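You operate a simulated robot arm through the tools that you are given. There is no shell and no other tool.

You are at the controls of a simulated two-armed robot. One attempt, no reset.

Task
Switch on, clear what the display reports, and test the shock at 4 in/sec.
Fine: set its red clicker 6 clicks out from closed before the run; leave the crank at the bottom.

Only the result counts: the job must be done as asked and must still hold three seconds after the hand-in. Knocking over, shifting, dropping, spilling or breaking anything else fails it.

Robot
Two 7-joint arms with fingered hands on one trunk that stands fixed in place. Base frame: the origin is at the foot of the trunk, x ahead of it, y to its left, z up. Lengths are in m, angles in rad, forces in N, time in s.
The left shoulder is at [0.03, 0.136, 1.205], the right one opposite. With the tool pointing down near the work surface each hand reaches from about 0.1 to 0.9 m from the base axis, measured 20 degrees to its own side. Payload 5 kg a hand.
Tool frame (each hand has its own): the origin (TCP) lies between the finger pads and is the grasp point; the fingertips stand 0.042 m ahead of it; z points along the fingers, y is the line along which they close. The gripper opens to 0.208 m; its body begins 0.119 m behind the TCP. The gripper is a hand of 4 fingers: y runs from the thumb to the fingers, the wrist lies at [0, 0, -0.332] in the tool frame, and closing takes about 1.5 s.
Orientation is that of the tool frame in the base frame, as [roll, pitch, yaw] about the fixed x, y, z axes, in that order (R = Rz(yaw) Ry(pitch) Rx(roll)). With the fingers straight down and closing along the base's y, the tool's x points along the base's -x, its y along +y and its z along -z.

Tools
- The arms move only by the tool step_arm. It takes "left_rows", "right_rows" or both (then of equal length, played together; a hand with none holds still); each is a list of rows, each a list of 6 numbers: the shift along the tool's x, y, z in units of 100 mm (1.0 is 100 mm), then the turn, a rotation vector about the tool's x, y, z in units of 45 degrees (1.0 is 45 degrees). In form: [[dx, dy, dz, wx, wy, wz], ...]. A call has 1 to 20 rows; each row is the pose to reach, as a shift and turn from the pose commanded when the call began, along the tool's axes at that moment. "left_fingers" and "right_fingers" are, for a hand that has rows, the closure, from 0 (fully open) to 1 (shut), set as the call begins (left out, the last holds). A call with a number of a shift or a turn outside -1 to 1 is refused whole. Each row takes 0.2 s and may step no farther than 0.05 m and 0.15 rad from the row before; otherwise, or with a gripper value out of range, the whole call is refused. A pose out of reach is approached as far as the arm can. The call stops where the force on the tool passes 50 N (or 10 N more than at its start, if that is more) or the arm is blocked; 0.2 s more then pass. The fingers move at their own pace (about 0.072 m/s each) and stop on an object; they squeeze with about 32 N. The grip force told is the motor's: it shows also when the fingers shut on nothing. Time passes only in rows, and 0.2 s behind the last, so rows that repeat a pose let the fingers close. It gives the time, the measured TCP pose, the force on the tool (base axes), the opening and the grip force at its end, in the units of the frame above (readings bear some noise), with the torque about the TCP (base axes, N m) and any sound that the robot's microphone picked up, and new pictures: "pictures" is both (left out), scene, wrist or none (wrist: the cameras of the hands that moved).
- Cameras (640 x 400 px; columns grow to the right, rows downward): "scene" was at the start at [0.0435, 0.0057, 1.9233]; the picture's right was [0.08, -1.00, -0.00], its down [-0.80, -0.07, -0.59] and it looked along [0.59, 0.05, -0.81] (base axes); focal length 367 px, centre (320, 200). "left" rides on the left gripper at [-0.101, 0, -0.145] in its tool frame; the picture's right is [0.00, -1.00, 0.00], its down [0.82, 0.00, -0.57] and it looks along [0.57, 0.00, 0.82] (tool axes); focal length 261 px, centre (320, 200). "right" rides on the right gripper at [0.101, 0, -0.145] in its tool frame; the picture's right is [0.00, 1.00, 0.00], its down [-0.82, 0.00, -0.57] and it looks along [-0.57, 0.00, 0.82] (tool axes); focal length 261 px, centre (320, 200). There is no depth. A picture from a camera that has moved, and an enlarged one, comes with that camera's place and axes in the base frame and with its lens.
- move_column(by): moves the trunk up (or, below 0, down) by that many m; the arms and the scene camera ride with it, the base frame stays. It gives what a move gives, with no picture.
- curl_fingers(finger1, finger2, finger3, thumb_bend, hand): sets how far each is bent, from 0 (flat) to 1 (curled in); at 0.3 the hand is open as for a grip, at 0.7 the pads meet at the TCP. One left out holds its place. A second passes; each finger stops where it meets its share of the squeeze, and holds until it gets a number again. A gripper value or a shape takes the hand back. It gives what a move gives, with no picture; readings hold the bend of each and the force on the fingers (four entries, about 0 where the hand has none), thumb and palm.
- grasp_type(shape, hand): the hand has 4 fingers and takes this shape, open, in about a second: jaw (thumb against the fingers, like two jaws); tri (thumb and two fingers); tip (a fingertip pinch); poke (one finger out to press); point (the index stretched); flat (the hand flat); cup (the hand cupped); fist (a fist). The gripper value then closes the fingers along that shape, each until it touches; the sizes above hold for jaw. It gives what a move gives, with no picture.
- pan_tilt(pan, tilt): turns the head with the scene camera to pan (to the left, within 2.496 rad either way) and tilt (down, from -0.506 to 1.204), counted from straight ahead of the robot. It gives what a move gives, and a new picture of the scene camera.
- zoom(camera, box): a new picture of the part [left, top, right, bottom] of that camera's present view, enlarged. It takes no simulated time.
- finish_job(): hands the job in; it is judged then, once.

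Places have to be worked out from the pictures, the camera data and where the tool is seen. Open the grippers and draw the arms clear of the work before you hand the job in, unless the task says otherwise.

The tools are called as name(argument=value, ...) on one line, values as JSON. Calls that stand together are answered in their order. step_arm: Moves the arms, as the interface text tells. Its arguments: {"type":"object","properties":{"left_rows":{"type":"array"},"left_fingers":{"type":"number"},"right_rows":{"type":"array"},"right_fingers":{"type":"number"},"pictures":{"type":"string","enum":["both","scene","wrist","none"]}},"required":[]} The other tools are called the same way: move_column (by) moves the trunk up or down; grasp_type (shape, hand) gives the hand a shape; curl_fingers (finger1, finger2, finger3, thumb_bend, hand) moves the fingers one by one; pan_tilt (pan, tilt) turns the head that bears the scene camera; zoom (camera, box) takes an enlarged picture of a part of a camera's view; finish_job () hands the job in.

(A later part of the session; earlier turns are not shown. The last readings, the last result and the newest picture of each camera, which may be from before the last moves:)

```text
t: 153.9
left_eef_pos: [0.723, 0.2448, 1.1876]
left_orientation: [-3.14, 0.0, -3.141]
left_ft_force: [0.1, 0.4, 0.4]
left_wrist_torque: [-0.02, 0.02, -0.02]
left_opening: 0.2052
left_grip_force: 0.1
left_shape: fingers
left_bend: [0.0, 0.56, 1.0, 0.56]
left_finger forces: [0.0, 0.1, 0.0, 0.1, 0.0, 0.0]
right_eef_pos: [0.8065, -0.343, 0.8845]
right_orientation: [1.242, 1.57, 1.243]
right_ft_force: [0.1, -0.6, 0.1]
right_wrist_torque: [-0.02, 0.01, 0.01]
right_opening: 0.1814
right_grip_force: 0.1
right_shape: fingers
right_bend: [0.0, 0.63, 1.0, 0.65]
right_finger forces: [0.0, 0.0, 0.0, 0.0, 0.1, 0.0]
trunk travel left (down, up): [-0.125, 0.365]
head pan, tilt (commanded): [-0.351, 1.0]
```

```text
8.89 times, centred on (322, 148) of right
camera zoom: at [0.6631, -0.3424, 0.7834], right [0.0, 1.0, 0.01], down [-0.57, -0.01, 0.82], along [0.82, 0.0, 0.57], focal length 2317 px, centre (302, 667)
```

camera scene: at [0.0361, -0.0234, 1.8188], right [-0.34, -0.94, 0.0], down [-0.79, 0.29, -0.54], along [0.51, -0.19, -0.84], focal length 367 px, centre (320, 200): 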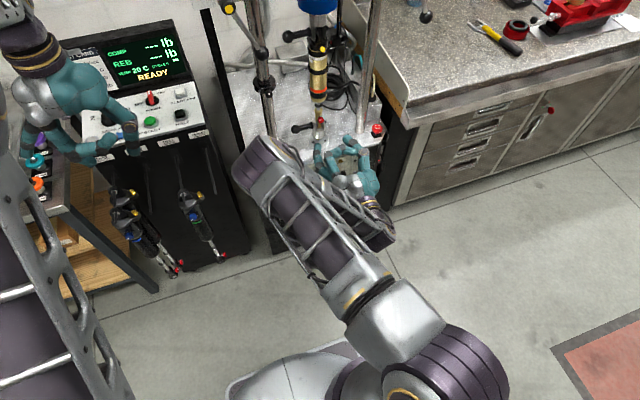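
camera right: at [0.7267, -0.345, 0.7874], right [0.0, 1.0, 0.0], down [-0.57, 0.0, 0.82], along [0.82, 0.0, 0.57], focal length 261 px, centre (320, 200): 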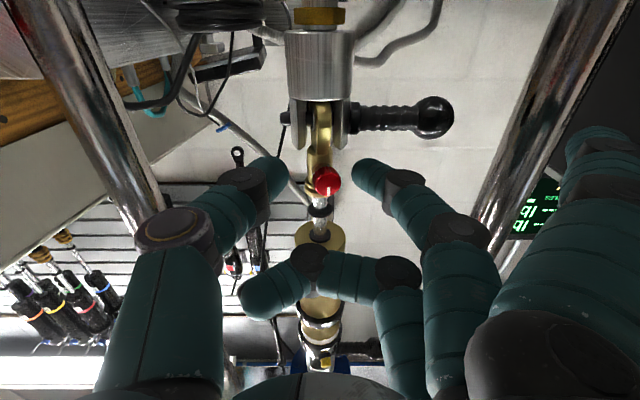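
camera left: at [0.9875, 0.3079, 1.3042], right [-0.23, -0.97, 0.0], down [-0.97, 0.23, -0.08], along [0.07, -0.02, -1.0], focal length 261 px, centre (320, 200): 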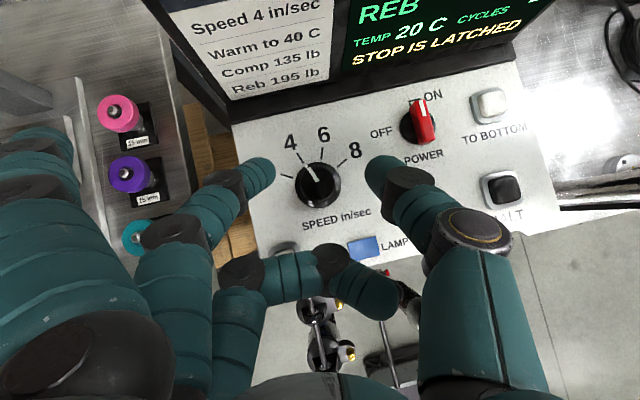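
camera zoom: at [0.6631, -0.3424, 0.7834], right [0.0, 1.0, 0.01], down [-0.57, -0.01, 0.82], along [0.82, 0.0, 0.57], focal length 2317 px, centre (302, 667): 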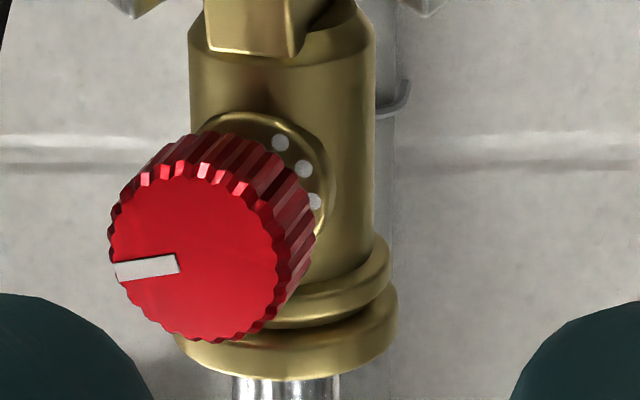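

The mark (correcting for the rod-end's yaw) suggests the stop is around 183°, and released positions cluster about 30° apart, matching the ring of dots. I'll re-enter a bit shallower, start at -25°, and turn +30° in small steps to find the stop precisely and end near level roll.

step_arm(right_rows=[[-0.01, -0.01, 0, 0, 0, -0.18], [-0.015, -0.015, 0, 0, 0, -0.36], [-0.015, -0.015, 0, 0, 0, -0.555], [-0.015, -0.015, 0.2, 0, 0, -0.555], [-0.015, -0.015, 0.4, 0, 0, -0.555], [-0.015, -0.015, 0.57, 0, 0, -0.555]], pictures="none")

curl_fingers(hand="right", finger2=0.69, thumb_bend=0.7)

zoom(camera="right", box=[290, 150, 354, 195])

step_arm(right_rows=[[0, 0, 0, 0, 0, 0.06], [0, 0, 0, 0, 0, 0.12], [0, 0, 0, 0, 0, 0.18], [0, 0, 0, 0, 0, 0.24]], pictures="none")

step_arm(right_rows=[[0, 0, 0, 0, 0, 0.06], [0, 0, 0, 0, 0, 0.12], [0, 0, 0, 0, 0, 0.18], [0, 0, 0, 0, 0, 0.24]], pictures="none")

zoom(camera="right", box=[290, 150, 354, 195])

```text
refused: row 3 steps farther than a row can; nothing moved
```

```text
t: 154.9
left_eef_pos: [0.7228, 0.2462, 1.187]
left_orientation: [-3.139, 0.0, -3.141]
left_ft_force: [0.5, -0.4, -0.7]
left_wrist_torque: [-0.03, -0.02, -0.02]
left_opening: 0.2052
left_grip_force: 0.0
left_shape: fingers
left_bend: [0.0, 0.56, 1.0, 0.56]
left_finger forces: [0.0, 0.1, 0.0, 0.0, 0.2, 0.0]
right_eef_pos: [0.8068, -0.3437, 0.8838]
right_orientation: [1.346, 1.568, 1.345]
right_ft_force: [0.0, 0.3, 0.0]
right_wrist_torque: [-0.03, -0.01, -0.01]
right_opening: 0.17
right_grip_force: 0.0
right_shape: fingers
right_bend: [0.0, 0.69, 1.0, 0.7]
right_finger forces: [0.0, 0.0, 0.1, 0.1, 0.0, 0.0]
trunk travel left (down, up): [-0.125, 0.365]
head pan, tilt (commanded): [-0.351, 1.0]
```

```text
8.89 times, centred on (322, 172) of right
camera zoom: at [0.663, -0.3425, 0.7835], right [0.0, 1.0, 0.01], down [-0.57, -0.01, 0.82], along [0.82, 0.0, 0.57], focal length 2317 px, centre (302, 444)
```

zoom: 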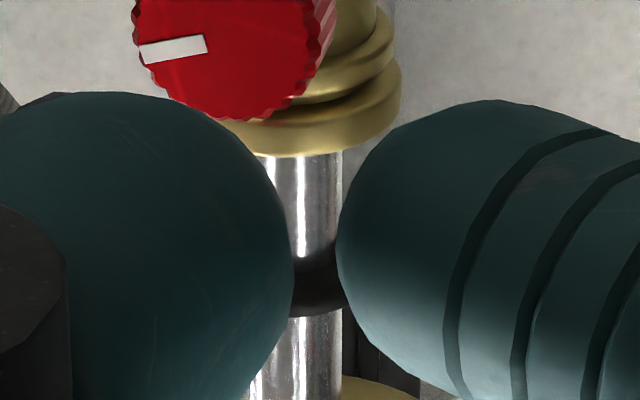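

```text
t: 155.9
left_eef_pos: [0.7217, 0.2459, 1.188]
left_orientation: [-3.139, 0.001, 3.14]
left_ft_force: [-0.2, -0.6, 0.4]
left_wrist_torque: [-0.01, -0.01, 0.02]
left_opening: 0.2053
left_grip_force: 0.0
left_shape: fingers
left_bend: [0.0, 0.56, 1.0, 0.56]
left_finger forces: [0.0, 0.1, 0.1, 0.1, 0.1, 0.0]
right_eef_pos: [0.8062, -0.3432, 0.8844]
right_orientation: [1.567, 1.379, 1.569]
right_ft_force: [0.5, 0.1, -0.7]
right_wrist_torque: [0.0, 0.01, 0.01]
right_opening: 0.17
right_grip_force: 0.1
right_shape: fingers
right_bend: [0.0, 0.69, 1.0, 0.7]
right_finger forces: [0.1, 0.0, 0.0, 0.1, 0.0, 0.1]
trunk travel left (down, up): [-0.125, 0.365]
head pan, tilt (commanded): [-0.351, 1.0]
```

```text
t: 156.9
left_eef_pos: [0.7227, 0.2452, 1.1876]
left_orientation: [-3.139, 0.002, 3.141]
left_ft_force: [0.6, 0.9, -0.4]
left_wrist_torque: [0.0, -0.02, 0.0]
left_opening: 0.2056
left_grip_force: 0.1
left_shape: fingers
left_bend: [0.0, 0.56, 1.0, 0.56]
left_finger forces: [0.0, 0.0, 0.0, 0.0, 0.1, 0.1]
right_eef_pos: [0.8065, -0.343, 0.8832]
right_orientation: [1.568, 1.191, 1.571]
right_ft_force: [-0.2, -0.5, 0.4]
right_wrist_torque: [-0.04, -0.05, 0.0]
right_opening: 0.1701
right_grip_force: 0.1
right_shape: fingers
right_bend: [0.0, 0.69, 1.0, 0.7]
right_finger forces: [0.0, 0.1, 0.0, 0.1, 0.0, 0.0]
trunk travel left (down, up): [-0.125, 0.365]
head pan, tilt (commanded): [-0.351, 1.0]
```

```text
8.89 times, centred on (322, 172) of right
camera zoom: at [0.6628, -0.3054, 0.7901], right [0.0, 0.93, 0.38], down [-0.57, -0.31, 0.76], along [0.82, -0.21, 0.53], focal length 2317 px, centre (302, 444)
```

zoom: 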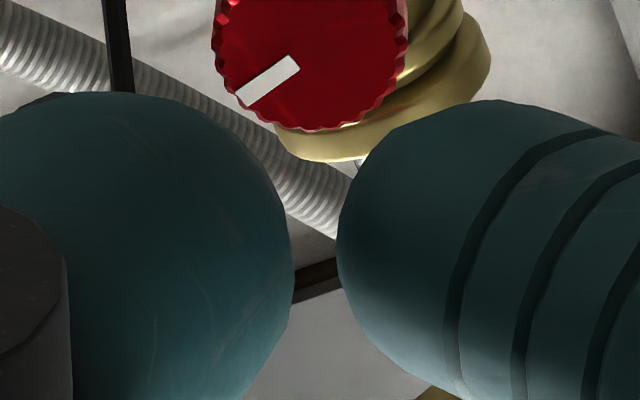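

The first call was refused, so the rest ran in the air (harmless). I'll open again and redo the approach properly, one step at a time.

curl_fingers(hand="right", finger2=0.58, thumb_bend=0.58)

step_arm(right_rows=[[0, 0, 0, 0, 0, -0.18], [0, 0, 0, 0, 0, -0.36], [0, 0, 0, 0, 0, -0.54], [0, 0, 0, 0, 0, -0.72], [0, 0, 0, 0, 0, -0.88], [0, 0, 0, 0, 0, -1.0]], pictures="none")

```text
t: 157.9
left_eef_pos: [0.7223, 0.2451, 1.1879]
left_orientation: [-3.139, 0.001, 3.141]
left_ft_force: [-0.5, -0.7, -0.1]
left_wrist_torque: [-0.01, -0.01, -0.01]
left_opening: 0.2054
left_grip_force: 0.1
left_shape: fingers
left_bend: [0.0, 0.56, 1.0, 0.56]
left_finger forces: [0.0, 0.0, 0.1, 0.1, 0.0, 0.0]
right_eef_pos: [0.8065, -0.3433, 0.8837]
right_orientation: [1.569, 1.191, 1.569]
right_ft_force: [-0.3, 0.2, -0.6]
right_wrist_torque: [0.02, -0.01, 0.01]
right_opening: 0.2019
right_grip_force: 0.1
right_shape: fingers
right_bend: [0.0, 0.57, 1.0, 0.57]
right_finger forces: [0.0, 0.1, 0.1, 0.0, 0.0, 0.1]
trunk travel left (down, up): [-0.125, 0.365]
head pan, tilt (commanded): [-0.351, 1.0]
```

```text
t: 159.3
left_eef_pos: [0.7227, 0.2458, 1.1872]
left_orientation: [-3.139, 0.002, 3.141]
left_ft_force: [0.5, 0.4, -0.2]
left_wrist_torque: [0.0, 0.0, -0.01]
left_opening: 0.2054
left_grip_force: 0.1
left_shape: fingers
left_bend: [0.0, 0.56, 1.0, 0.56]
left_finger forces: [0.0, 0.0, 0.1, 0.0, 0.1, 0.0]
right_eef_pos: [0.807, -0.3432, 0.8832]
right_orientation: [-1.571, 1.164, -1.57]
right_ft_force: [-0.3, 0.0, -0.1]
right_wrist_torque: [0.01, 0.02, 0.02]
right_opening: 0.2025
right_grip_force: 0.1
right_shape: fingers
right_bend: [0.0, 0.57, 1.0, 0.57]
right_finger forces: [0.1, 0.0, 0.0, 0.0, 0.0, 0.0]
trunk travel left (down, up): [-0.125, 0.365]
head pan, tilt (commanded): [-0.351, 1.0]
```

Roll is -23°. Move forward to x≈0.863 with a slight height correction.

step_arm(right_rows=[[-0.01, -0.01, 0.2, 0, 0, 0], [-0.019, -0.019, 0.4, 0, 0, 0], [-0.019, -0.019, 0.565, 0, 0, 0]], pictures="none")

curl_fingers(hand="right", finger2=0.69, thumb_bend=0.7)

zoom(camera="right", box=[290, 150, 354, 195])

```text
t: 160.1
left_eef_pos: [0.7231, 0.2449, 1.187]
left_orientation: [3.142, 0.0, 3.141]
left_ft_force: [0.1, 0.5, -0.8]
left_wrist_torque: [0.01, 0.02, 0.0]
left_opening: 0.2053
left_grip_force: 0.1
left_shape: fingers
left_bend: [0.0, 0.56, 1.0, 0.56]
left_finger forces: [0.1, 0.0, 0.1, 0.1, 0.1, 0.0]
right_eef_pos: [0.8642, -0.3449, 0.8866]
right_orientation: [-1.569, 1.164, -1.569]
right_ft_force: [-0.6, -0.3, -0.1]
right_wrist_torque: [-0.01, -0.05, 0.0]
right_opening: 0.2021
right_grip_force: 0.0
right_shape: fingers
right_bend: [0.0, 0.57, 1.0, 0.57]
right_finger forces: [0.0, 0.0, 0.0, 0.0, 0.1, 0.0]
trunk travel left (down, up): [-0.125, 0.365]
head pan, tilt (commanded): [-0.351, 1.0]
```

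```text
t: 161.1
left_eef_pos: [0.7227, 0.2457, 1.1873]
left_orientation: [-3.14, 0.001, 3.141]
left_ft_force: [0.3, 0.8, 0.8]
left_wrist_torque: [0.02, 0.01, 0.02]
left_opening: 0.2051
left_grip_force: 0.0
left_shape: fingers
left_bend: [0.0, 0.56, 1.0, 0.56]
left_finger forces: [0.0, 0.0, 0.1, 0.0, 0.0, 0.0]
right_eef_pos: [0.8654, -0.3449, 0.8872]
right_orientation: [-1.572, 1.166, -1.568]
right_ft_force: [0.1, 0.9, -0.5]
right_wrist_torque: [0.01, 0.06, 0.05]
right_opening: 0.1734
right_grip_force: 4.0
right_shape: fingers
right_bend: [0.0, 0.67, 1.0, 0.69]
right_finger forces: [0.1, 4.4, 0.0, 0.1, 3.1, 0.1]
trunk travel left (down, up): [-0.125, 0.365]
head pan, tilt (commanded): [-0.351, 1.0]
```

```text
8.89 times, centred on (322, 172) of right
camera zoom: at [0.7205, -0.3841, 0.7941], right [0.0, 0.92, -0.39], down [-0.57, 0.32, 0.76], along [0.82, 0.22, 0.53], focal length 2317 px, centre (302, 444)
```

zoom: 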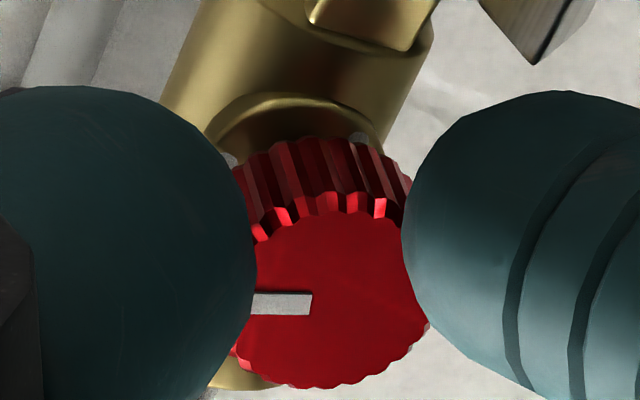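

Gripped with yaw centred, the mark reads θ≈151°, i.e. about one 30° step from the suspected stop. Turn clockwise in ~11° calls, watching torque.

step_arm(right_rows=[[0, 0, 0, 0, 0, 0.08], [0, 0, 0, 0, 0, 0.16], [0, 0, 0, 0, 0, 0.24]], pictures="none")

step_arm(right_rows=[[0, 0, 0, 0, 0, 0.08], [0, 0, 0, 0, 0, 0.16], [0, 0, 0, 0, 0, 0.24]], pictures="none")

step_arm(right_rows=[[0, 0, 0, 0, 0, 0.08], [0, 0, 0, 0, 0, 0.16], [0, 0, 0, 0, 0, 0.24]], pictures="none")

zoom(camera="right", box=[290, 150, 354, 195])

```text
t: 161.9
left_eef_pos: [0.7234, 0.2443, 1.1868]
left_orientation: [-3.139, 0.001, -3.14]
left_ft_force: [0.2, -0.7, -0.8]
left_wrist_torque: [0.01, 0.0, 0.0]
left_opening: 0.2053
left_grip_force: 0.1
left_shape: fingers
left_bend: [0.0, 0.56, 1.0, 0.56]
left_finger forces: [0.1, 0.0, 0.0, 0.0, 0.0, 0.0]
right_eef_pos: [0.8621, -0.3437, 0.8867]
right_orientation: [-1.571, 1.353, -1.572]
right_ft_force: [0.5, 0.1, 0.6]
right_wrist_torque: [-0.02, 0.12, 0.02]
right_opening: 0.1728
right_grip_force: 2.4
right_shape: fingers
right_bend: [0.0, 0.67, 1.0, 0.69]
right_finger forces: [0.0, 2.8, 0.1, 0.1, 2.2, 0.0]
trunk travel left (down, up): [-0.125, 0.365]
head pan, tilt (commanded): [-0.351, 1.0]
```

```text
t: 162.7
left_eef_pos: [0.7224, 0.2465, 1.1875]
left_orientation: [-3.14, 0.001, -3.142]
left_ft_force: [-0.4, -0.7, -0.5]
left_wrist_torque: [0.02, 0.0, -0.04]
left_opening: 0.2054
left_grip_force: 0.0
left_shape: fingers
left_bend: [0.0, 0.56, 1.0, 0.56]
left_finger forces: [0.0, 0.0, 0.0, 0.0, 0.0, 0.0]
right_eef_pos: [0.8626, -0.3449, 0.8867]
right_orientation: [-1.591, 1.544, -1.592]
right_ft_force: [-2.1, 0.7, 0.0]
right_wrist_torque: [-0.09, 0.23, 0.06]
right_opening: 0.1729
right_grip_force: 3.7
right_shape: fingers
right_bend: [0.0, 0.67, 1.0, 0.69]
right_finger forces: [0.0, 6.0, 0.1, 0.0, 2.5, 0.0]
trunk travel left (down, up): [-0.125, 0.365]
head pan, tilt (commanded): [-0.351, 1.0]
```

```text
t: 163.5
left_eef_pos: [0.7226, 0.2443, 1.1881]
left_orientation: [3.142, 0.003, 3.141]
left_ft_force: [1.6, -0.2, -0.1]
left_wrist_torque: [0.03, 0.02, 0.02]
left_opening: 0.2053
left_grip_force: 0.0
left_shape: fingers
left_bend: [0.0, 0.56, 1.0, 0.56]
left_finger forces: [0.1, 0.1, 0.0, 0.0, 0.1, 0.0]
right_eef_pos: [0.8624, -0.3431, 0.8865]
right_orientation: [1.576, 1.41, 1.576]
right_ft_force: [-5.4, 2.0, -0.7]
right_wrist_torque: [-0.1, 0.25, 0.04]
right_opening: 0.1726
right_grip_force: 6.3
right_shape: fingers
right_bend: [0.0, 0.67, 1.0, 0.69]
right_finger forces: [0.0, 8.2, 0.0, 0.0, 3.8, 0.0]
trunk travel left (down, up): [-0.125, 0.365]
head pan, tilt (commanded): [-0.351, 1.0]
```

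```text
8.89 times, centred on (322, 172) of right
camera zoom: at [0.7189, -0.3276, 0.7865], right [0.0, 0.99, 0.17], down [-0.57, -0.14, 0.81], along [0.82, -0.09, 0.56], focal length 2317 px, centre (302, 444)
```

zoom: 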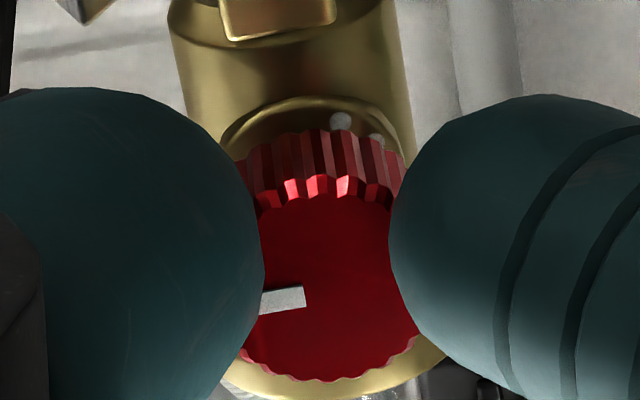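

θ≈178° after a 32° hand turn, so it begins to lag: probably at the stop. One more 11° push to confirm.

step_arm(right_rows=[[0, 0, 0, 0, 0, 0.08], [0, 0, 0, 0, 0, 0.16], [0, 0, 0, 0, 0, 0.24]], pictures="none")

zoom(camera="right", box=[290, 150, 354, 195])

```text
t: 164.3
left_eef_pos: [0.7223, 0.2448, 1.1883]
left_orientation: [-3.139, 0.0, 3.141]
left_ft_force: [-0.2, -0.6, -0.3]
left_wrist_torque: [0.01, -0.02, -0.01]
left_opening: 0.2048
left_grip_force: 0.1
left_shape: fingers
left_bend: [0.0, 0.56, 1.0, 0.56]
left_finger forces: [0.0, 0.0, 0.1, 0.0, 0.0, 0.0]
right_eef_pos: [0.8636, -0.3452, 0.8853]
right_orientation: [1.572, 1.222, 1.569]
right_ft_force: [-8.5, 0.0, 0.7]
right_wrist_torque: [-0.1, 0.26, 0.06]
right_opening: 0.1742
right_grip_force: 7.5
right_shape: fingers
right_bend: [0.0, 0.68, 1.0, 0.69]
right_finger forces: [0.0, 10.1, 0.0, 0.0, 5.6, 0.0]
trunk travel left (down, up): [-0.125, 0.365]
head pan, tilt (commanded): [-0.351, 1.0]
```

```text
8.89 times, centred on (322, 172) of right
camera zoom: at [0.7191, -0.3101, 0.7916], right [0.0, 0.94, 0.35], down [-0.57, -0.28, 0.77], along [0.82, -0.2, 0.54], focal length 2317 px, centre (302, 444)
```

zoom: 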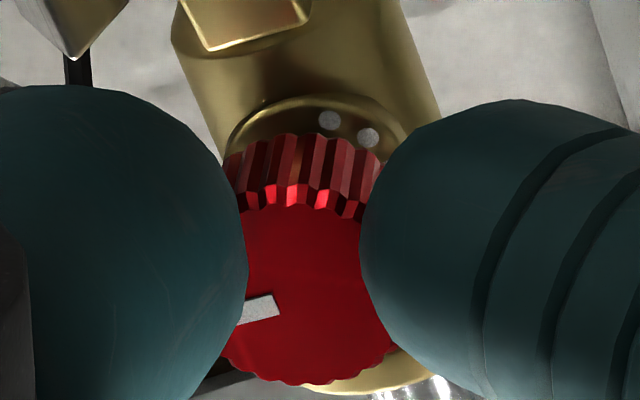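

At the stop the knob stayed put while the fingers slipped ~11°: that is "closed" at θ≈176°. Now turn counter-clockwise 22° in this grip and listen.

step_arm(right_rows=[[0, 0, 0, 0, 0, -0.08], [0, 0, 0, 0, 0, -0.16], [0, 0, 0, 0, 0, -0.24], [0, 0, 0, 0, 0, -0.32], [0, 0, 0, 0, 0, -0.4], [0, 0, 0, 0, 0, -0.5]], pictures="none")

zoom(camera="right", box=[290, 150, 354, 195])

```text
t: 165.7
left_eef_pos: [0.7232, 0.2457, 1.187]
left_orientation: [-3.139, 0.0, -3.141]
left_ft_force: [0.4, 0.3, -0.5]
left_wrist_torque: [-0.04, 0.0, 0.0]
left_opening: 0.2051
left_grip_force: 0.1
left_shape: fingers
left_bend: [0.0, 0.56, 1.0, 0.56]
left_finger forces: [0.1, 0.0, 0.0, 0.1, 0.0, 0.0]
right_eef_pos: [0.8631, -0.3431, 0.8866]
right_orientation: [-1.576, 1.526, -1.577]
right_ft_force: [-6.6, -1.9, 0.2]
right_wrist_torque: [-0.03, 0.32, -0.04]
right_opening: 0.1719
right_grip_force: 7.5
right_shape: fingers
right_bend: [0.0, 0.67, 1.0, 0.7]
right_finger forces: [0.0, 5.4, 0.0, 0.1, 9.1, 0.0]
trunk travel left (down, up): [-0.125, 0.365]
head pan, tilt (commanded): [-0.351, 1.0]
```

```text
8.89 times, centred on (322, 172) of right
camera zoom: at [0.7189, -0.3477, 0.7853], right [0.0, 1.0, -0.04], down [-0.57, 0.03, 0.82], along [0.82, 0.02, 0.57], focal length 2317 px, centre (302, 444)
```

zoom: 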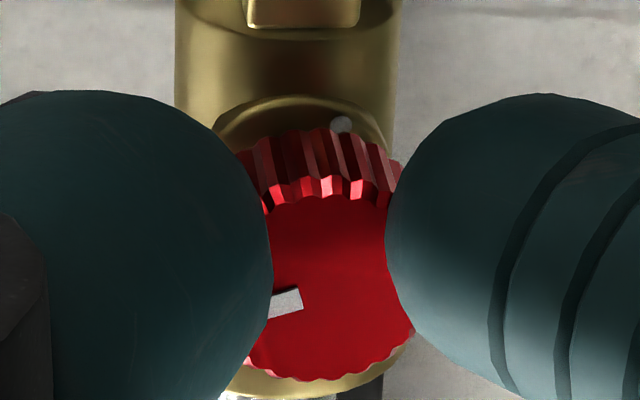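

No sound yet after 22°. Continue counter-clockwise another 20°.

step_arm(right_rows=[[0, 0, 0, 0, 0, -0.08], [0, 0, 0, 0, 0, -0.16], [0, 0, 0, 0, 0, -0.24], [0, 0, 0, 0, 0, -0.32], [0, 0, 0, 0, 0, -0.4], [0, 0, 0, 0, 0, -0.45]], pictures="none")

zoom(camera="right", box=[290, 150, 354, 195])

```text
t: 167.1
left_eef_pos: [0.7227, 0.2452, 1.1875]
left_orientation: [-3.139, 0.002, -3.141]
left_ft_force: [0.7, -0.7, -0.1]
left_wrist_torque: [0.01, -0.01, -0.01]
left_opening: 0.2054
left_grip_force: 0.1
left_shape: fingers
left_bend: [0.0, 0.56, 1.0, 0.56]
left_finger forces: [0.1, 0.0, 0.1, 0.0, 0.0, 0.1]
right_eef_pos: [0.8635, -0.3444, 0.8875]
right_orientation: [-1.566, 1.172, -1.567]
right_ft_force: [-8.2, 0.4, -0.4]
right_wrist_torque: [0.01, 0.05, 0.02]
right_opening: 0.17
right_grip_force: 6.0
right_shape: fingers
right_bend: [0.0, 0.67, 1.0, 0.7]
right_finger forces: [0.0, 4.1, 0.0, 0.0, 6.6, 0.1]
trunk travel left (down, up): [-0.125, 0.365]
head pan, tilt (commanded): [-0.351, 1.0]
```

```text
8.89 times, centred on (322, 172) of right
camera zoom: at [0.7194, -0.3826, 0.7942], right [0.0, 0.92, -0.38], down [-0.57, 0.31, 0.76], along [0.82, 0.22, 0.53], focal length 2317 px, centre (302, 444)
```

zoom: 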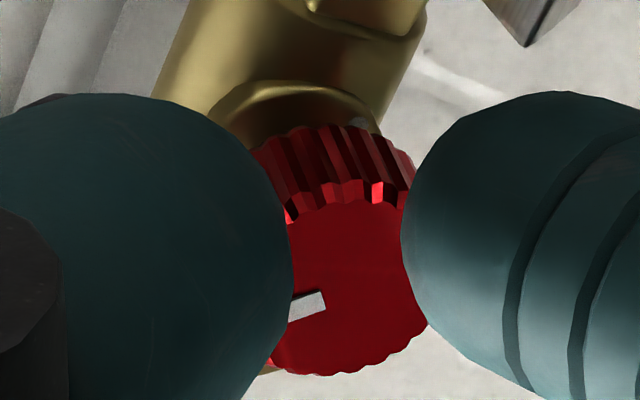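

No click reported after 42° either. I'll release gently here and see whether the knob snaps to a detent.

curl_fingers(hand="right", finger2=0.65, thumb_bend=0.67)

zoom(camera="right", box=[290, 150, 354, 195])

curl_fingers(hand="right", finger2=0.63, thumb_bend=0.64)

zoom(camera="right", box=[290, 150, 354, 195])

```text
t: 168.1
left_eef_pos: [0.7224, 0.2455, 1.1872]
left_orientation: [-3.139, 0.001, 3.141]
left_ft_force: [-0.3, 0.2, -0.6]
left_wrist_torque: [0.0, -0.02, 0.0]
left_opening: 0.2053
left_grip_force: 0.3
left_shape: fingers
left_bend: [0.0, 0.56, 1.0, 0.56]
left_finger forces: [0.1, 0.1, 0.0, 0.1, 0.0, 0.0]
right_eef_pos: [0.8617, -0.3428, 0.8871]
right_orientation: [-1.569, 1.172, -1.57]
right_ft_force: [-0.1, 0.7, -0.4]
right_wrist_torque: [0.03, 0.0, 0.01]
right_opening: 0.1765
right_grip_force: 0.1
right_shape: fingers
right_bend: [0.0, 0.65, 1.0, 0.67]
right_finger forces: [0.1, 0.0, 0.0, 0.0, 0.0, 0.1]
trunk travel left (down, up): [-0.125, 0.365]
head pan, tilt (commanded): [-0.351, 1.0]
```

```text
8.89 times, centred on (322, 172) of right
camera zoom: at [0.7193, -0.3826, 0.7937], right [0.0, 0.92, -0.38], down [-0.57, 0.31, 0.76], along [0.82, 0.22, 0.53], focal length 2317 px, centre (302, 444)
```

zoom: 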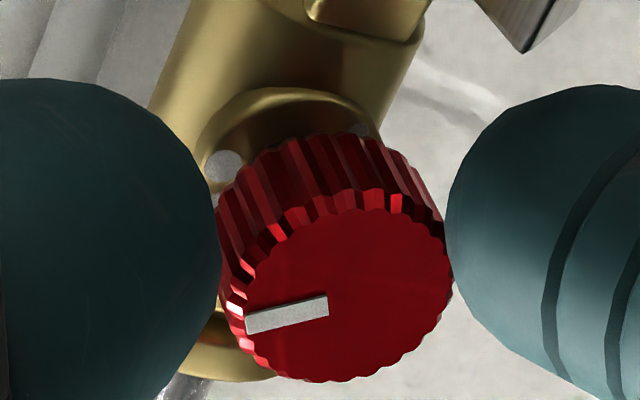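

```text
t: 169.1
left_eef_pos: [0.7228, 0.245, 1.1891]
left_orientation: [-3.139, 0.003, 3.141]
left_ft_force: [-0.8, 0.3, -0.1]
left_wrist_torque: [-0.02, -0.01, 0.01]
left_opening: 0.2051
left_grip_force: 0.0
left_shape: fingers
left_bend: [0.0, 0.56, 1.0, 0.56]
left_finger forces: [0.0, 0.0, 0.0, 0.0, 0.1, 0.1]
right_eef_pos: [0.8636, -0.3422, 0.8872]
right_orientation: [-1.57, 1.175, -1.568]
right_ft_force: [-0.4, 0.2, 0.2]
right_wrist_torque: [-0.04, -0.02, -0.04]
right_opening: 0.184
right_grip_force: 0.1
right_shape: fingers
right_bend: [0.0, 0.63, 1.0, 0.64]
right_finger forces: [0.1, 0.0, 0.1, 0.0, 0.1, 0.0]
trunk travel left (down, up): [-0.125, 0.365]
head pan, tilt (commanded): [-0.351, 1.0]
```

```text
8.89 times, centred on (322, 172) of right
camera zoom: at [0.7193, -0.3825, 0.7937], right [0.0, 0.92, -0.38], down [-0.57, 0.31, 0.76], along [0.82, 0.22, 0.53], focal length 2317 px, centre (302, 444)
```

zoom: 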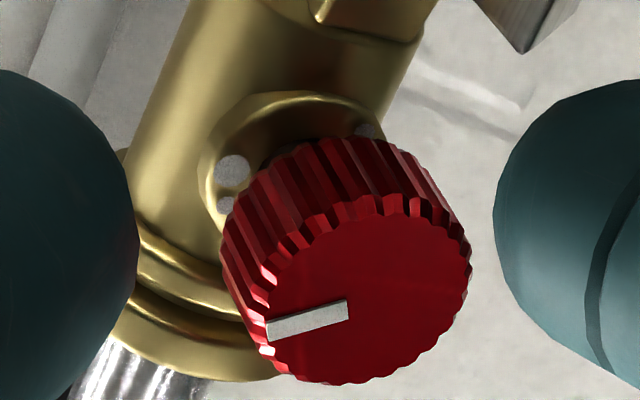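

No snapping on release. Let me look closely at the ring of dots on the boss — one dot looks bigger.

zoom(camera="right", box=[306, 158, 342, 192])

```text
11.76 times, centred on (324, 175) of right
camera zoom: at [0.7193, -0.3825, 0.7937], right [0.0, 0.92, -0.38], down [-0.57, 0.31, 0.76], along [0.82, 0.22, 0.53], focal length 3066 px, centre (273, 494)
```

zoom: 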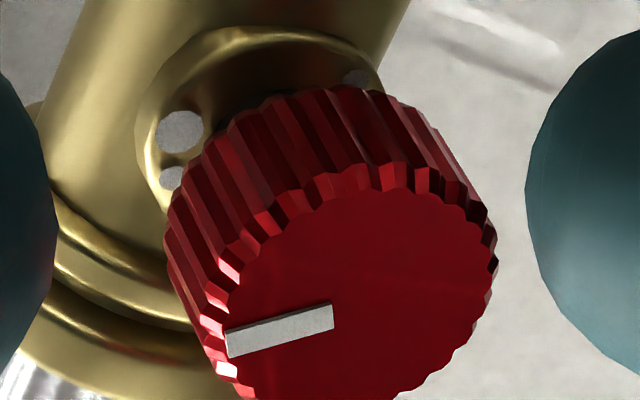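

A recessed ring with dots is visible: a bigger dot near θ≈175° (where the knob stopped → "closed" index) and smaller dots around — apparently the click scale. I'll back off and roll the camera around to survey the dots and measure their spacing.

step_arm(right_rows=[[0, 0, -0.2, 0, 0, 0], [0, 0, -0.4, 0, 0, 0], [0, 0, -0.6, 0, 0, 0], [0, 0, -0.6, 0, 0, -0.18], [0, 0, -0.6, 0, 0, -0.36], [0, 0, -0.6, 0, 0, -0.54], [0, 0, -0.6, 0, 0, -0.72], [0, 0, -0.6, 0, 0, -0.9]], pictures="wrist")

zoom(camera="right", box=[296, 125, 344, 160])

```text
t: 170.9
left_eef_pos: [0.7226, 0.2447, 1.1873]
left_orientation: [-3.14, 0.002, 3.141]
left_ft_force: [0.3, -0.2, 0.2]
left_wrist_torque: [-0.01, 0.01, -0.02]
left_opening: 0.2051
left_grip_force: 0.0
left_shape: fingers
left_bend: [0.0, 0.56, 1.0, 0.56]
left_finger forces: [0.0, 0.0, 0.0, 0.0, 0.0, 0.0]
right_eef_pos: [0.8033, -0.3436, 0.8869]
right_orientation: [-1.571, 0.462, -1.568]
right_ft_force: [-0.3, -1.2, 0.5]
right_wrist_torque: [0.0, -0.01, -0.01]
right_opening: 0.1842
right_grip_force: 0.0
right_shape: fingers
right_bend: [0.0, 0.63, 1.0, 0.64]
right_finger forces: [0.0, 0.0, 0.0, 0.1, 0.0, 0.0]
trunk travel left (down, up): [-0.125, 0.365]
head pan, tilt (commanded): [-0.351, 1.0]
camera right: at [0.6592, -0.434, 0.8409], right [0.0, 0.45, -0.89], down [-0.57, 0.73, 0.37], along [0.82, 0.51, 0.26], focal length 261 px, centre (320, 200)
```

right: 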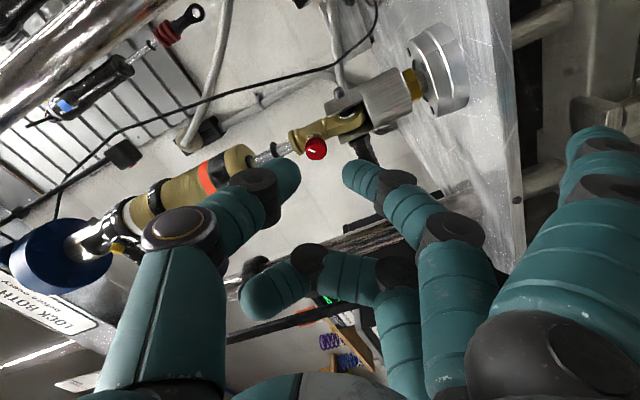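

```text
11.43 times, centred on (320, 142) of right
camera zoom: at [0.6592, -0.434, 0.8409], right [0.0, 0.45, -0.89], down [-0.57, 0.73, 0.37], along [0.82, 0.51, 0.26], focal length 2979 px, centre (320, 857)
```

zoom: 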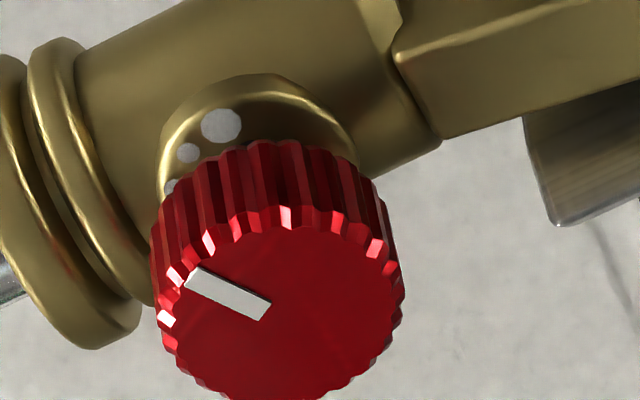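

Very informative: the big dot is the closed index (the mark is ~42° out from it, exactly what I turned), and small dots follow counter-clockwise at roughly 30°. To measure the spacing exactly I'll roll the camera a further -30° and see if the first small dot lands where the big dot was.

zoom(camera="right", box=[300, 128, 332, 150])

step_arm(right_rows=[[0, 0, 0, 0, 0, -0.17], [0, 0, 0, 0, 0, -0.34], [0, 0, 0, 0, 0, -0.51], [0, 0, 0, 0, 0, -0.6667]], pictures="none")

zoom(camera="right", box=[296, 125, 344, 160])

zoom(camera="right", box=[300, 128, 332, 150])

```text
16.00 times, centred on (316, 139) of right
camera zoom: at [0.6592, -0.434, 0.8409], right [0.0, 0.45, -0.89], down [-0.57, 0.73, 0.37], along [0.82, 0.51, 0.26], focal length 4170 px, centre (384, 1176)
```

zoom: 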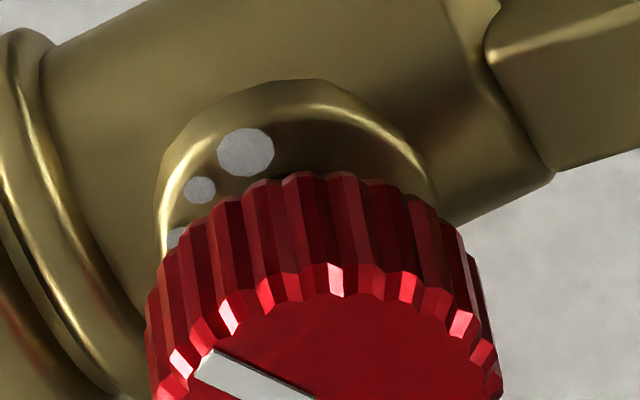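

```text
t: 171.9
left_eef_pos: [0.7228, 0.2458, 1.1866]
left_orientation: [-3.14, 0.002, 3.14]
left_ft_force: [-0.5, 0.5, 0.2]
left_wrist_torque: [0.0, 0.01, -0.01]
left_opening: 0.2052
left_grip_force: 0.1
left_shape: fingers
left_bend: [0.0, 0.56, 1.0, 0.56]
left_finger forces: [0.0, 0.1, 0.0, 0.0, 0.0, 0.0]
right_eef_pos: [0.8027, -0.3434, 0.8861]
right_orientation: [-1.571, -0.057, -1.571]
right_ft_force: [1.1, -0.3, 0.5]
right_wrist_torque: [0.05, 0.01, 0.0]
right_opening: 0.1841
right_grip_force: 0.1
right_shape: fingers
right_bend: [0.0, 0.63, 1.0, 0.64]
right_finger forces: [0.0, 0.1, 0.0, 0.0, 0.0, 0.1]
trunk travel left (down, up): [-0.125, 0.365]
head pan, tilt (commanded): [-0.351, 1.0]
```

```text
11.43 times, centred on (320, 142) of right
camera zoom: at [0.6591, -0.4444, 0.8921], right [0.0, -0.05, -1.0], down [-0.57, 0.82, -0.04], along [0.82, 0.57, -0.03], focal length 2979 px, centre (320, 857)
```

zoom: 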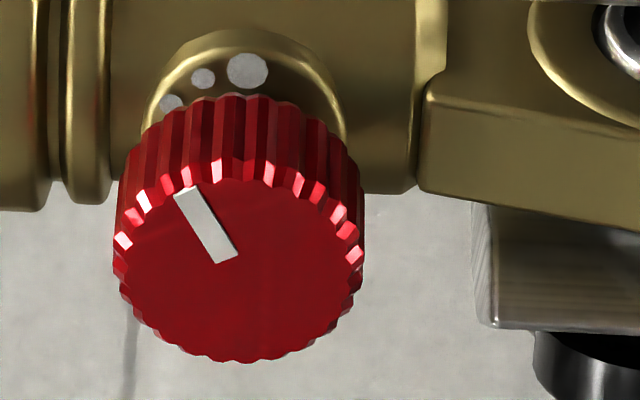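

```text
16.00 times, centred on (316, 139) of right
camera zoom: at [0.6591, -0.4444, 0.8921], right [0.0, -0.05, -1.0], down [-0.57, 0.82, -0.04], along [0.82, 0.57, -0.03], focal length 4170 px, centre (384, 1176)
```

zoom: 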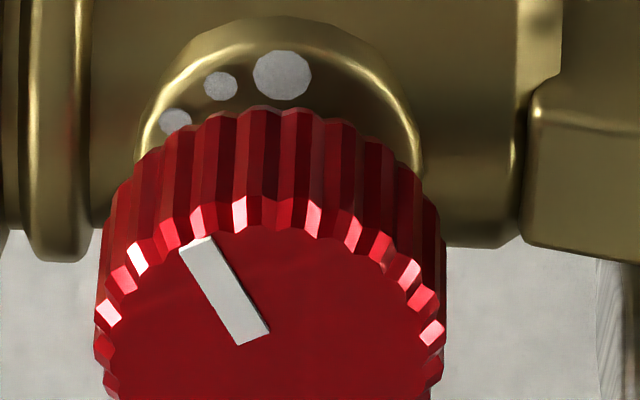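

The dots are ~29–30° apart (12 per turn), with the big dot at closed; the mark now sits at the first small dot — 1 click out. So five more clicks (150°) counter-clockwise are needed. I'll roll the hand to about +30° for counter-clockwise strokes.

step_arm(right_rows=[[0, 0, 0, 0, 0, 0.18], [0, 0, 0, 0, 0, 0.36], [0, 0, 0, 0, 0, 0.54], [0, 0, 0, 0, 0, 0.72], [0, 0, 0, 0, 0, 0.88], [0, 0, 0, 0, 0, 1.0]], pictures="none")

step_arm(right_rows=[[0, 0, 0, 0, 0, 0.18], [0, 0, 0, 0, 0, 0.36], [0, 0, 0, 0, 0, 0.54], [0, 0, 0, 0, 0, 0.72], [0, 0, 0, 0, 0, 0.88], [0, 0, 0, 0, 0, 1.0]], pictures="none")

step_arm(right_rows=[[0, 0, 0, 0, 0, 0.18], [0, 0, 0, 0, 0, 0.36], [0, 0, 0, 0, 0, 0.54], [0, 0, 0, 0, 0, 0.7]], pictures="none")

zoom(camera="right", box=[290, 120, 354, 165])

```text
t: 173.3
left_eef_pos: [0.7231, 0.2455, 1.1881]
left_orientation: [-3.139, 0.002, -3.141]
left_ft_force: [-0.2, -1.1, 0.4]
left_wrist_torque: [0.02, -0.01, 0.01]
left_opening: 0.2052
left_grip_force: 0.1
left_shape: fingers
left_bend: [0.0, 0.56, 1.0, 0.56]
left_finger forces: [0.0, 0.1, 0.1, 0.1, 0.0, 0.0]
right_eef_pos: [0.8031, -0.3443, 0.8866]
right_orientation: [-1.569, 0.731, -1.569]
right_ft_force: [0.6, 0.4, -0.6]
right_wrist_torque: [0.01, -0.03, 0.0]
right_opening: 0.1844
right_grip_force: 0.1
right_shape: fingers
right_bend: [0.0, 0.63, 1.0, 0.64]
right_finger forces: [0.0, 0.1, 0.0, 0.0, 0.0, 0.0]
trunk travel left (down, up): [-0.125, 0.365]
head pan, tilt (commanded): [-0.351, 1.0]
```

```text
t: 174.7
left_eef_pos: [0.7223, 0.2463, 1.1877]
left_orientation: [-3.14, 0.002, 3.141]
left_ft_force: [0.3, 0.0, 0.7]
left_wrist_torque: [0.01, 0.03, -0.01]
left_opening: 0.2053
left_grip_force: 0.1
left_shape: fingers
left_bend: [0.0, 0.56, 1.0, 0.56]
left_finger forces: [0.0, 0.0, 0.1, 0.0, 0.0, 0.1]
right_eef_pos: [0.8035, -0.3436, 0.8863]
right_orientation: [-1.562, 1.516, -1.562]
right_ft_force: [0.6, 0.2, -0.1]
right_wrist_torque: [0.01, -0.02, 0.0]
right_opening: 0.1843
right_grip_force: 0.0
right_shape: fingers
right_bend: [0.0, 0.63, 1.0, 0.64]
right_finger forces: [0.0, 0.0, 0.0, 0.1, 0.1, 0.0]
trunk travel left (down, up): [-0.125, 0.365]
head pan, tilt (commanded): [-0.351, 1.0]
```

```text
t: 175.7
left_eef_pos: [0.7226, 0.246, 1.1872]
left_orientation: [-3.138, 0.001, 3.141]
left_ft_force: [0.6, 0.3, 0.5]
left_wrist_torque: [0.02, -0.02, 0.01]
left_opening: 0.2051
left_grip_force: 0.0
left_shape: fingers
left_bend: [0.0, 0.56, 1.0, 0.56]
left_finger forces: [0.1, 0.0, 0.1, 0.0, 0.0, 0.1]
right_eef_pos: [0.803, -0.3451, 0.887]
right_orientation: [1.569, 1.076, 1.571]
right_ft_force: [-0.6, 0.4, 0.6]
right_wrist_torque: [0.0, -0.04, -0.02]
right_opening: 0.184
right_grip_force: 0.0
right_shape: fingers
right_bend: [0.0, 0.63, 1.0, 0.64]
right_finger forces: [0.1, 0.1, 0.0, 0.0, 0.0, 0.1]
trunk travel left (down, up): [-0.125, 0.365]
head pan, tilt (commanded): [-0.351, 1.0]
```

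```text
8.89 times, centred on (322, 142) of right
camera zoom: at [0.6591, -0.2961, 0.798], right [0.0, 0.88, 0.48], down [-0.57, -0.39, 0.72], along [0.82, -0.27, 0.5], focal length 2317 px, centre (302, 711)
```

zoom: 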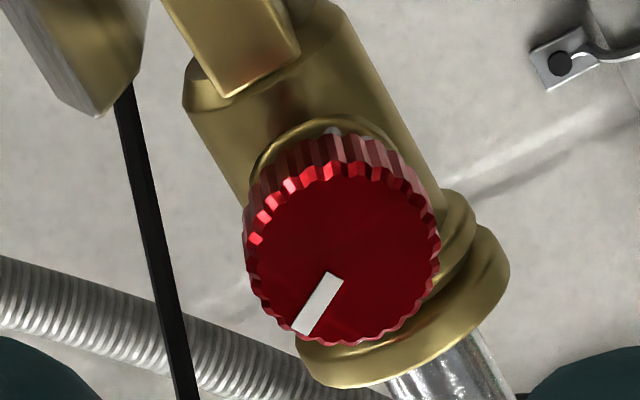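

Good: enter with the fingers at +28°, close, and check the mark.

step_arm(right_rows=[[0, 0, 0.2, 0, 0, 0], [0, 0, 0.4, 0, 0, 0], [0, 0, 0.6, 0, 0, 0]], pictures="none")

curl_fingers(hand="right", finger2=0.69, thumb_bend=0.7)

zoom(camera="right", box=[290, 150, 354, 195])

```text
t: 176.5
left_eef_pos: [0.7233, 0.2453, 1.1868]
left_orientation: [-3.139, 0.0, -3.141]
left_ft_force: [0.7, -0.3, 0.1]
left_wrist_torque: [0.0, 0.03, -0.01]
left_opening: 0.2053
left_grip_force: 0.0
left_shape: fingers
left_bend: [0.0, 0.56, 1.0, 0.56]
left_finger forces: [0.0, 0.1, 0.0, 0.0, 0.0, 0.0]
right_eef_pos: [0.8641, -0.3449, 0.8854]
right_orientation: [1.573, 1.079, 1.57]
right_ft_force: [-0.2, -0.1, 0.1]
right_wrist_torque: [0.01, -0.05, 0.05]
right_opening: 0.1843
right_grip_force: 0.0
right_shape: fingers
right_bend: [0.0, 0.63, 1.0, 0.64]
right_finger forces: [0.0, 0.0, 0.0, 0.0, 0.1, 0.0]
trunk travel left (down, up): [-0.125, 0.365]
head pan, tilt (commanded): [-0.351, 1.0]
```

```text
t: 177.5
left_eef_pos: [0.7223, 0.2453, 1.1879]
left_orientation: [-3.139, 0.001, -3.14]
left_ft_force: [1.0, -0.4, 0.3]
left_wrist_torque: [0.02, 0.0, -0.01]
left_opening: 0.2051
left_grip_force: 0.0
left_shape: fingers
left_bend: [0.0, 0.56, 1.0, 0.56]
left_finger forces: [0.0, 0.0, 0.0, 0.0, 0.0, 0.0]
right_eef_pos: [0.8633, -0.3436, 0.8865]
right_orientation: [1.572, 1.08, 1.571]
right_ft_force: [-3.9, -1.1, -0.5]
right_wrist_torque: [0.03, 0.11, -0.05]
right_opening: 0.1744
right_grip_force: 4.0
right_shape: fingers
right_bend: [0.0, 0.67, 1.0, 0.69]
right_finger forces: [0.0, 2.8, 0.0, 0.0, 6.0, 0.1]
trunk travel left (down, up): [-0.125, 0.365]
head pan, tilt (commanded): [-0.351, 1.0]
```

```text
8.89 times, centred on (322, 172) of right
camera zoom: at [0.7196, -0.2963, 0.7976], right [0.0, 0.88, 0.48], down [-0.57, -0.39, 0.72], along [0.82, -0.27, 0.5], focal length 2317 px, centre (302, 444)
```

zoom: 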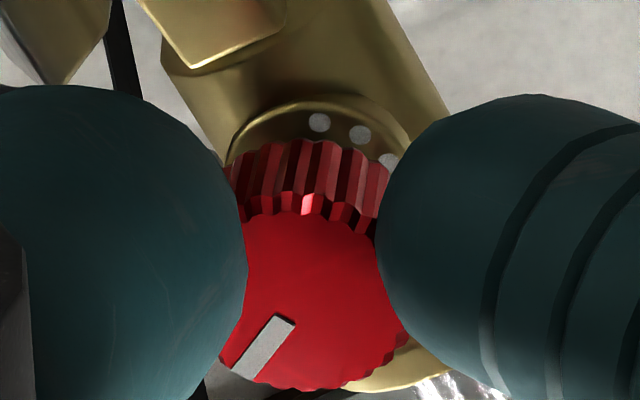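

Gripped; the mark reads ≈150° (1 click out). Now turn counter-clockwise 45°, then check.

step_arm(right_rows=[[0, 0, 0, 0, 0, -0.12], [0, 0, 0, 0, 0, -0.25], [0, 0, 0, 0, 0, -0.38], [0, 0, 0, 0, 0, -0.51], [0, 0, 0, 0, 0, -0.64], [0, 0, 0, 0, 0, -0.77], [0, 0, 0, 0, 0, -0.9], [0, 0, 0, 0, 0, -1.0]], pictures="none")

zoom(camera="right", box=[290, 150, 354, 195])

```text
t: 179.3
left_eef_pos: [0.7235, 0.2464, 1.1882]
left_orientation: [-3.139, 0.002, 3.141]
left_ft_force: [0.2, 0.7, 0.7]
left_wrist_torque: [0.0, -0.01, 0.0]
left_opening: 0.2051
left_grip_force: 0.0
left_shape: fingers
left_bend: [0.0, 0.56, 1.0, 0.56]
left_finger forces: [0.0, 0.0, 0.0, 0.0, 0.0, 0.0]
right_eef_pos: [0.8627, -0.3434, 0.889]
right_orientation: [-1.567, 1.277, -1.564]
right_ft_force: [-6.2, 0.2, 0.2]
right_wrist_torque: [-0.03, 0.18, -0.01]
right_opening: 0.1704
right_grip_force: 5.7
right_shape: fingers
right_bend: [0.0, 0.66, 1.0, 0.7]
right_finger forces: [0.0, 4.6, 0.1, 0.0, 6.6, 0.0]
trunk travel left (down, up): [-0.125, 0.365]
head pan, tilt (commanded): [-0.351, 1.0]
```

```text
8.89 times, centred on (322, 172) of right
camera zoom: at [0.7198, -0.3723, 0.7906], right [0.0, 0.96, -0.28], down [-0.57, 0.23, 0.79], along [0.82, 0.16, 0.55], focal length 2317 px, centre (302, 444)
```

zoom: 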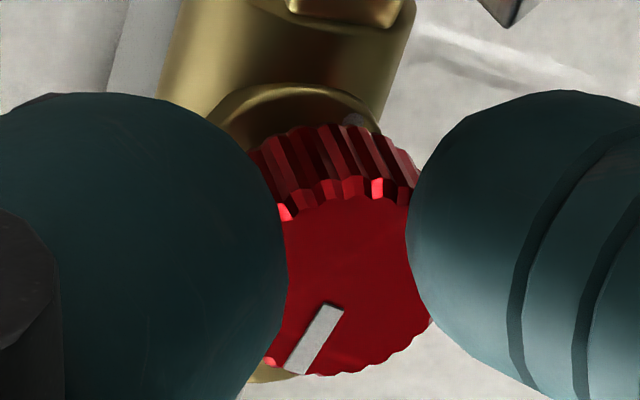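

The mark is now ≈100° (between clicks 2 and 3). Turn a further 13° to reach the third click (≈86°).

step_arm(right_rows=[[0, 0, 0, 0, 0, -0.1], [0, 0, 0, 0, 0, -0.2], [0, 0, 0, 0, 0, -0.3]], pictures="none")

zoom(camera="right", box=[290, 150, 354, 195])

curl_fingers(hand="right", finger2=0.63, thumb_bend=0.64)

zoom(camera="right", box=[290, 150, 354, 195])

```text
t: 180.1
left_eef_pos: [0.7224, 0.2464, 1.1874]
left_orientation: [-3.138, 0.002, 3.14]
left_ft_force: [0.1, 0.1, 0.0]
left_wrist_torque: [0.0, -0.01, -0.03]
left_opening: 0.2051
left_grip_force: 0.1
left_shape: fingers
left_bend: [0.0, 0.56, 1.0, 0.56]
left_finger forces: [0.0, 0.0, 0.0, 0.0, 0.0, 0.0]
right_eef_pos: [0.8637, -0.3441, 0.8873]
right_orientation: [-1.568, 1.041, -1.567]
right_ft_force: [-6.7, 0.1, 0.7]
right_wrist_torque: [0.01, -0.1, 0.01]
right_opening: 0.1707
right_grip_force: 4.5
right_shape: fingers
right_bend: [0.0, 0.66, 1.0, 0.7]
right_finger forces: [0.1, 3.4, 0.1, 0.1, 6.4, 0.0]
trunk travel left (down, up): [-0.125, 0.365]
head pan, tilt (commanded): [-0.351, 1.0]
```

```text
8.89 times, centred on (322, 172) of right
camera zoom: at [0.7197, -0.3948, 0.8005], right [0.0, 0.87, -0.5], down [-0.57, 0.41, 0.71], along [0.82, 0.29, 0.5], focal length 2317 px, centre (302, 444)
```

zoom: 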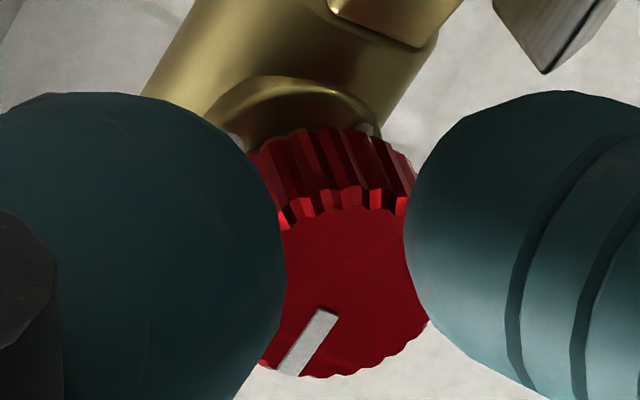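

```text
t: 181.1
left_eef_pos: [0.7226, 0.2456, 1.1872]
left_orientation: [-3.139, 0.002, 3.141]
left_ft_force: [-0.1, 0.0, -0.1]
left_wrist_torque: [0.05, -0.03, -0.02]
left_opening: 0.2051
left_grip_force: 0.0
left_shape: fingers
left_bend: [0.0, 0.56, 1.0, 0.56]
left_finger forces: [0.0, 0.1, 0.0, 0.0, 0.0, 0.0]
right_eef_pos: [0.864, -0.3453, 0.8875]
right_orientation: [-1.568, 1.042, -1.57]
right_ft_force: [0.7, -0.1, 0.8]
right_wrist_torque: [0.0, -0.02, 0.03]
right_opening: 0.1843
right_grip_force: 0.1
right_shape: fingers
right_bend: [0.0, 0.63, 1.0, 0.64]
right_finger forces: [0.1, 0.1, 0.0, 0.1, 0.1, 0.0]
trunk travel left (down, up): [-0.125, 0.365]
head pan, tilt (commanded): [-0.351, 1.0]
```

```text
8.89 times, centred on (322, 172) of right
camera zoom: at [0.7197, -0.3947, 0.7997], right [0.0, 0.87, -0.5], down [-0.57, 0.41, 0.71], along [0.82, 0.29, 0.5], focal length 2317 px, centre (302, 444)
```

zoom: 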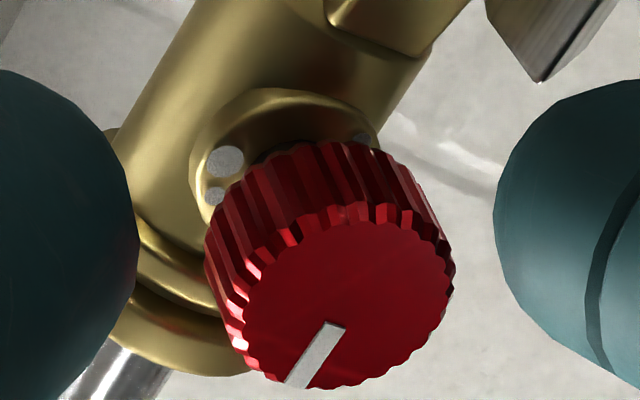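

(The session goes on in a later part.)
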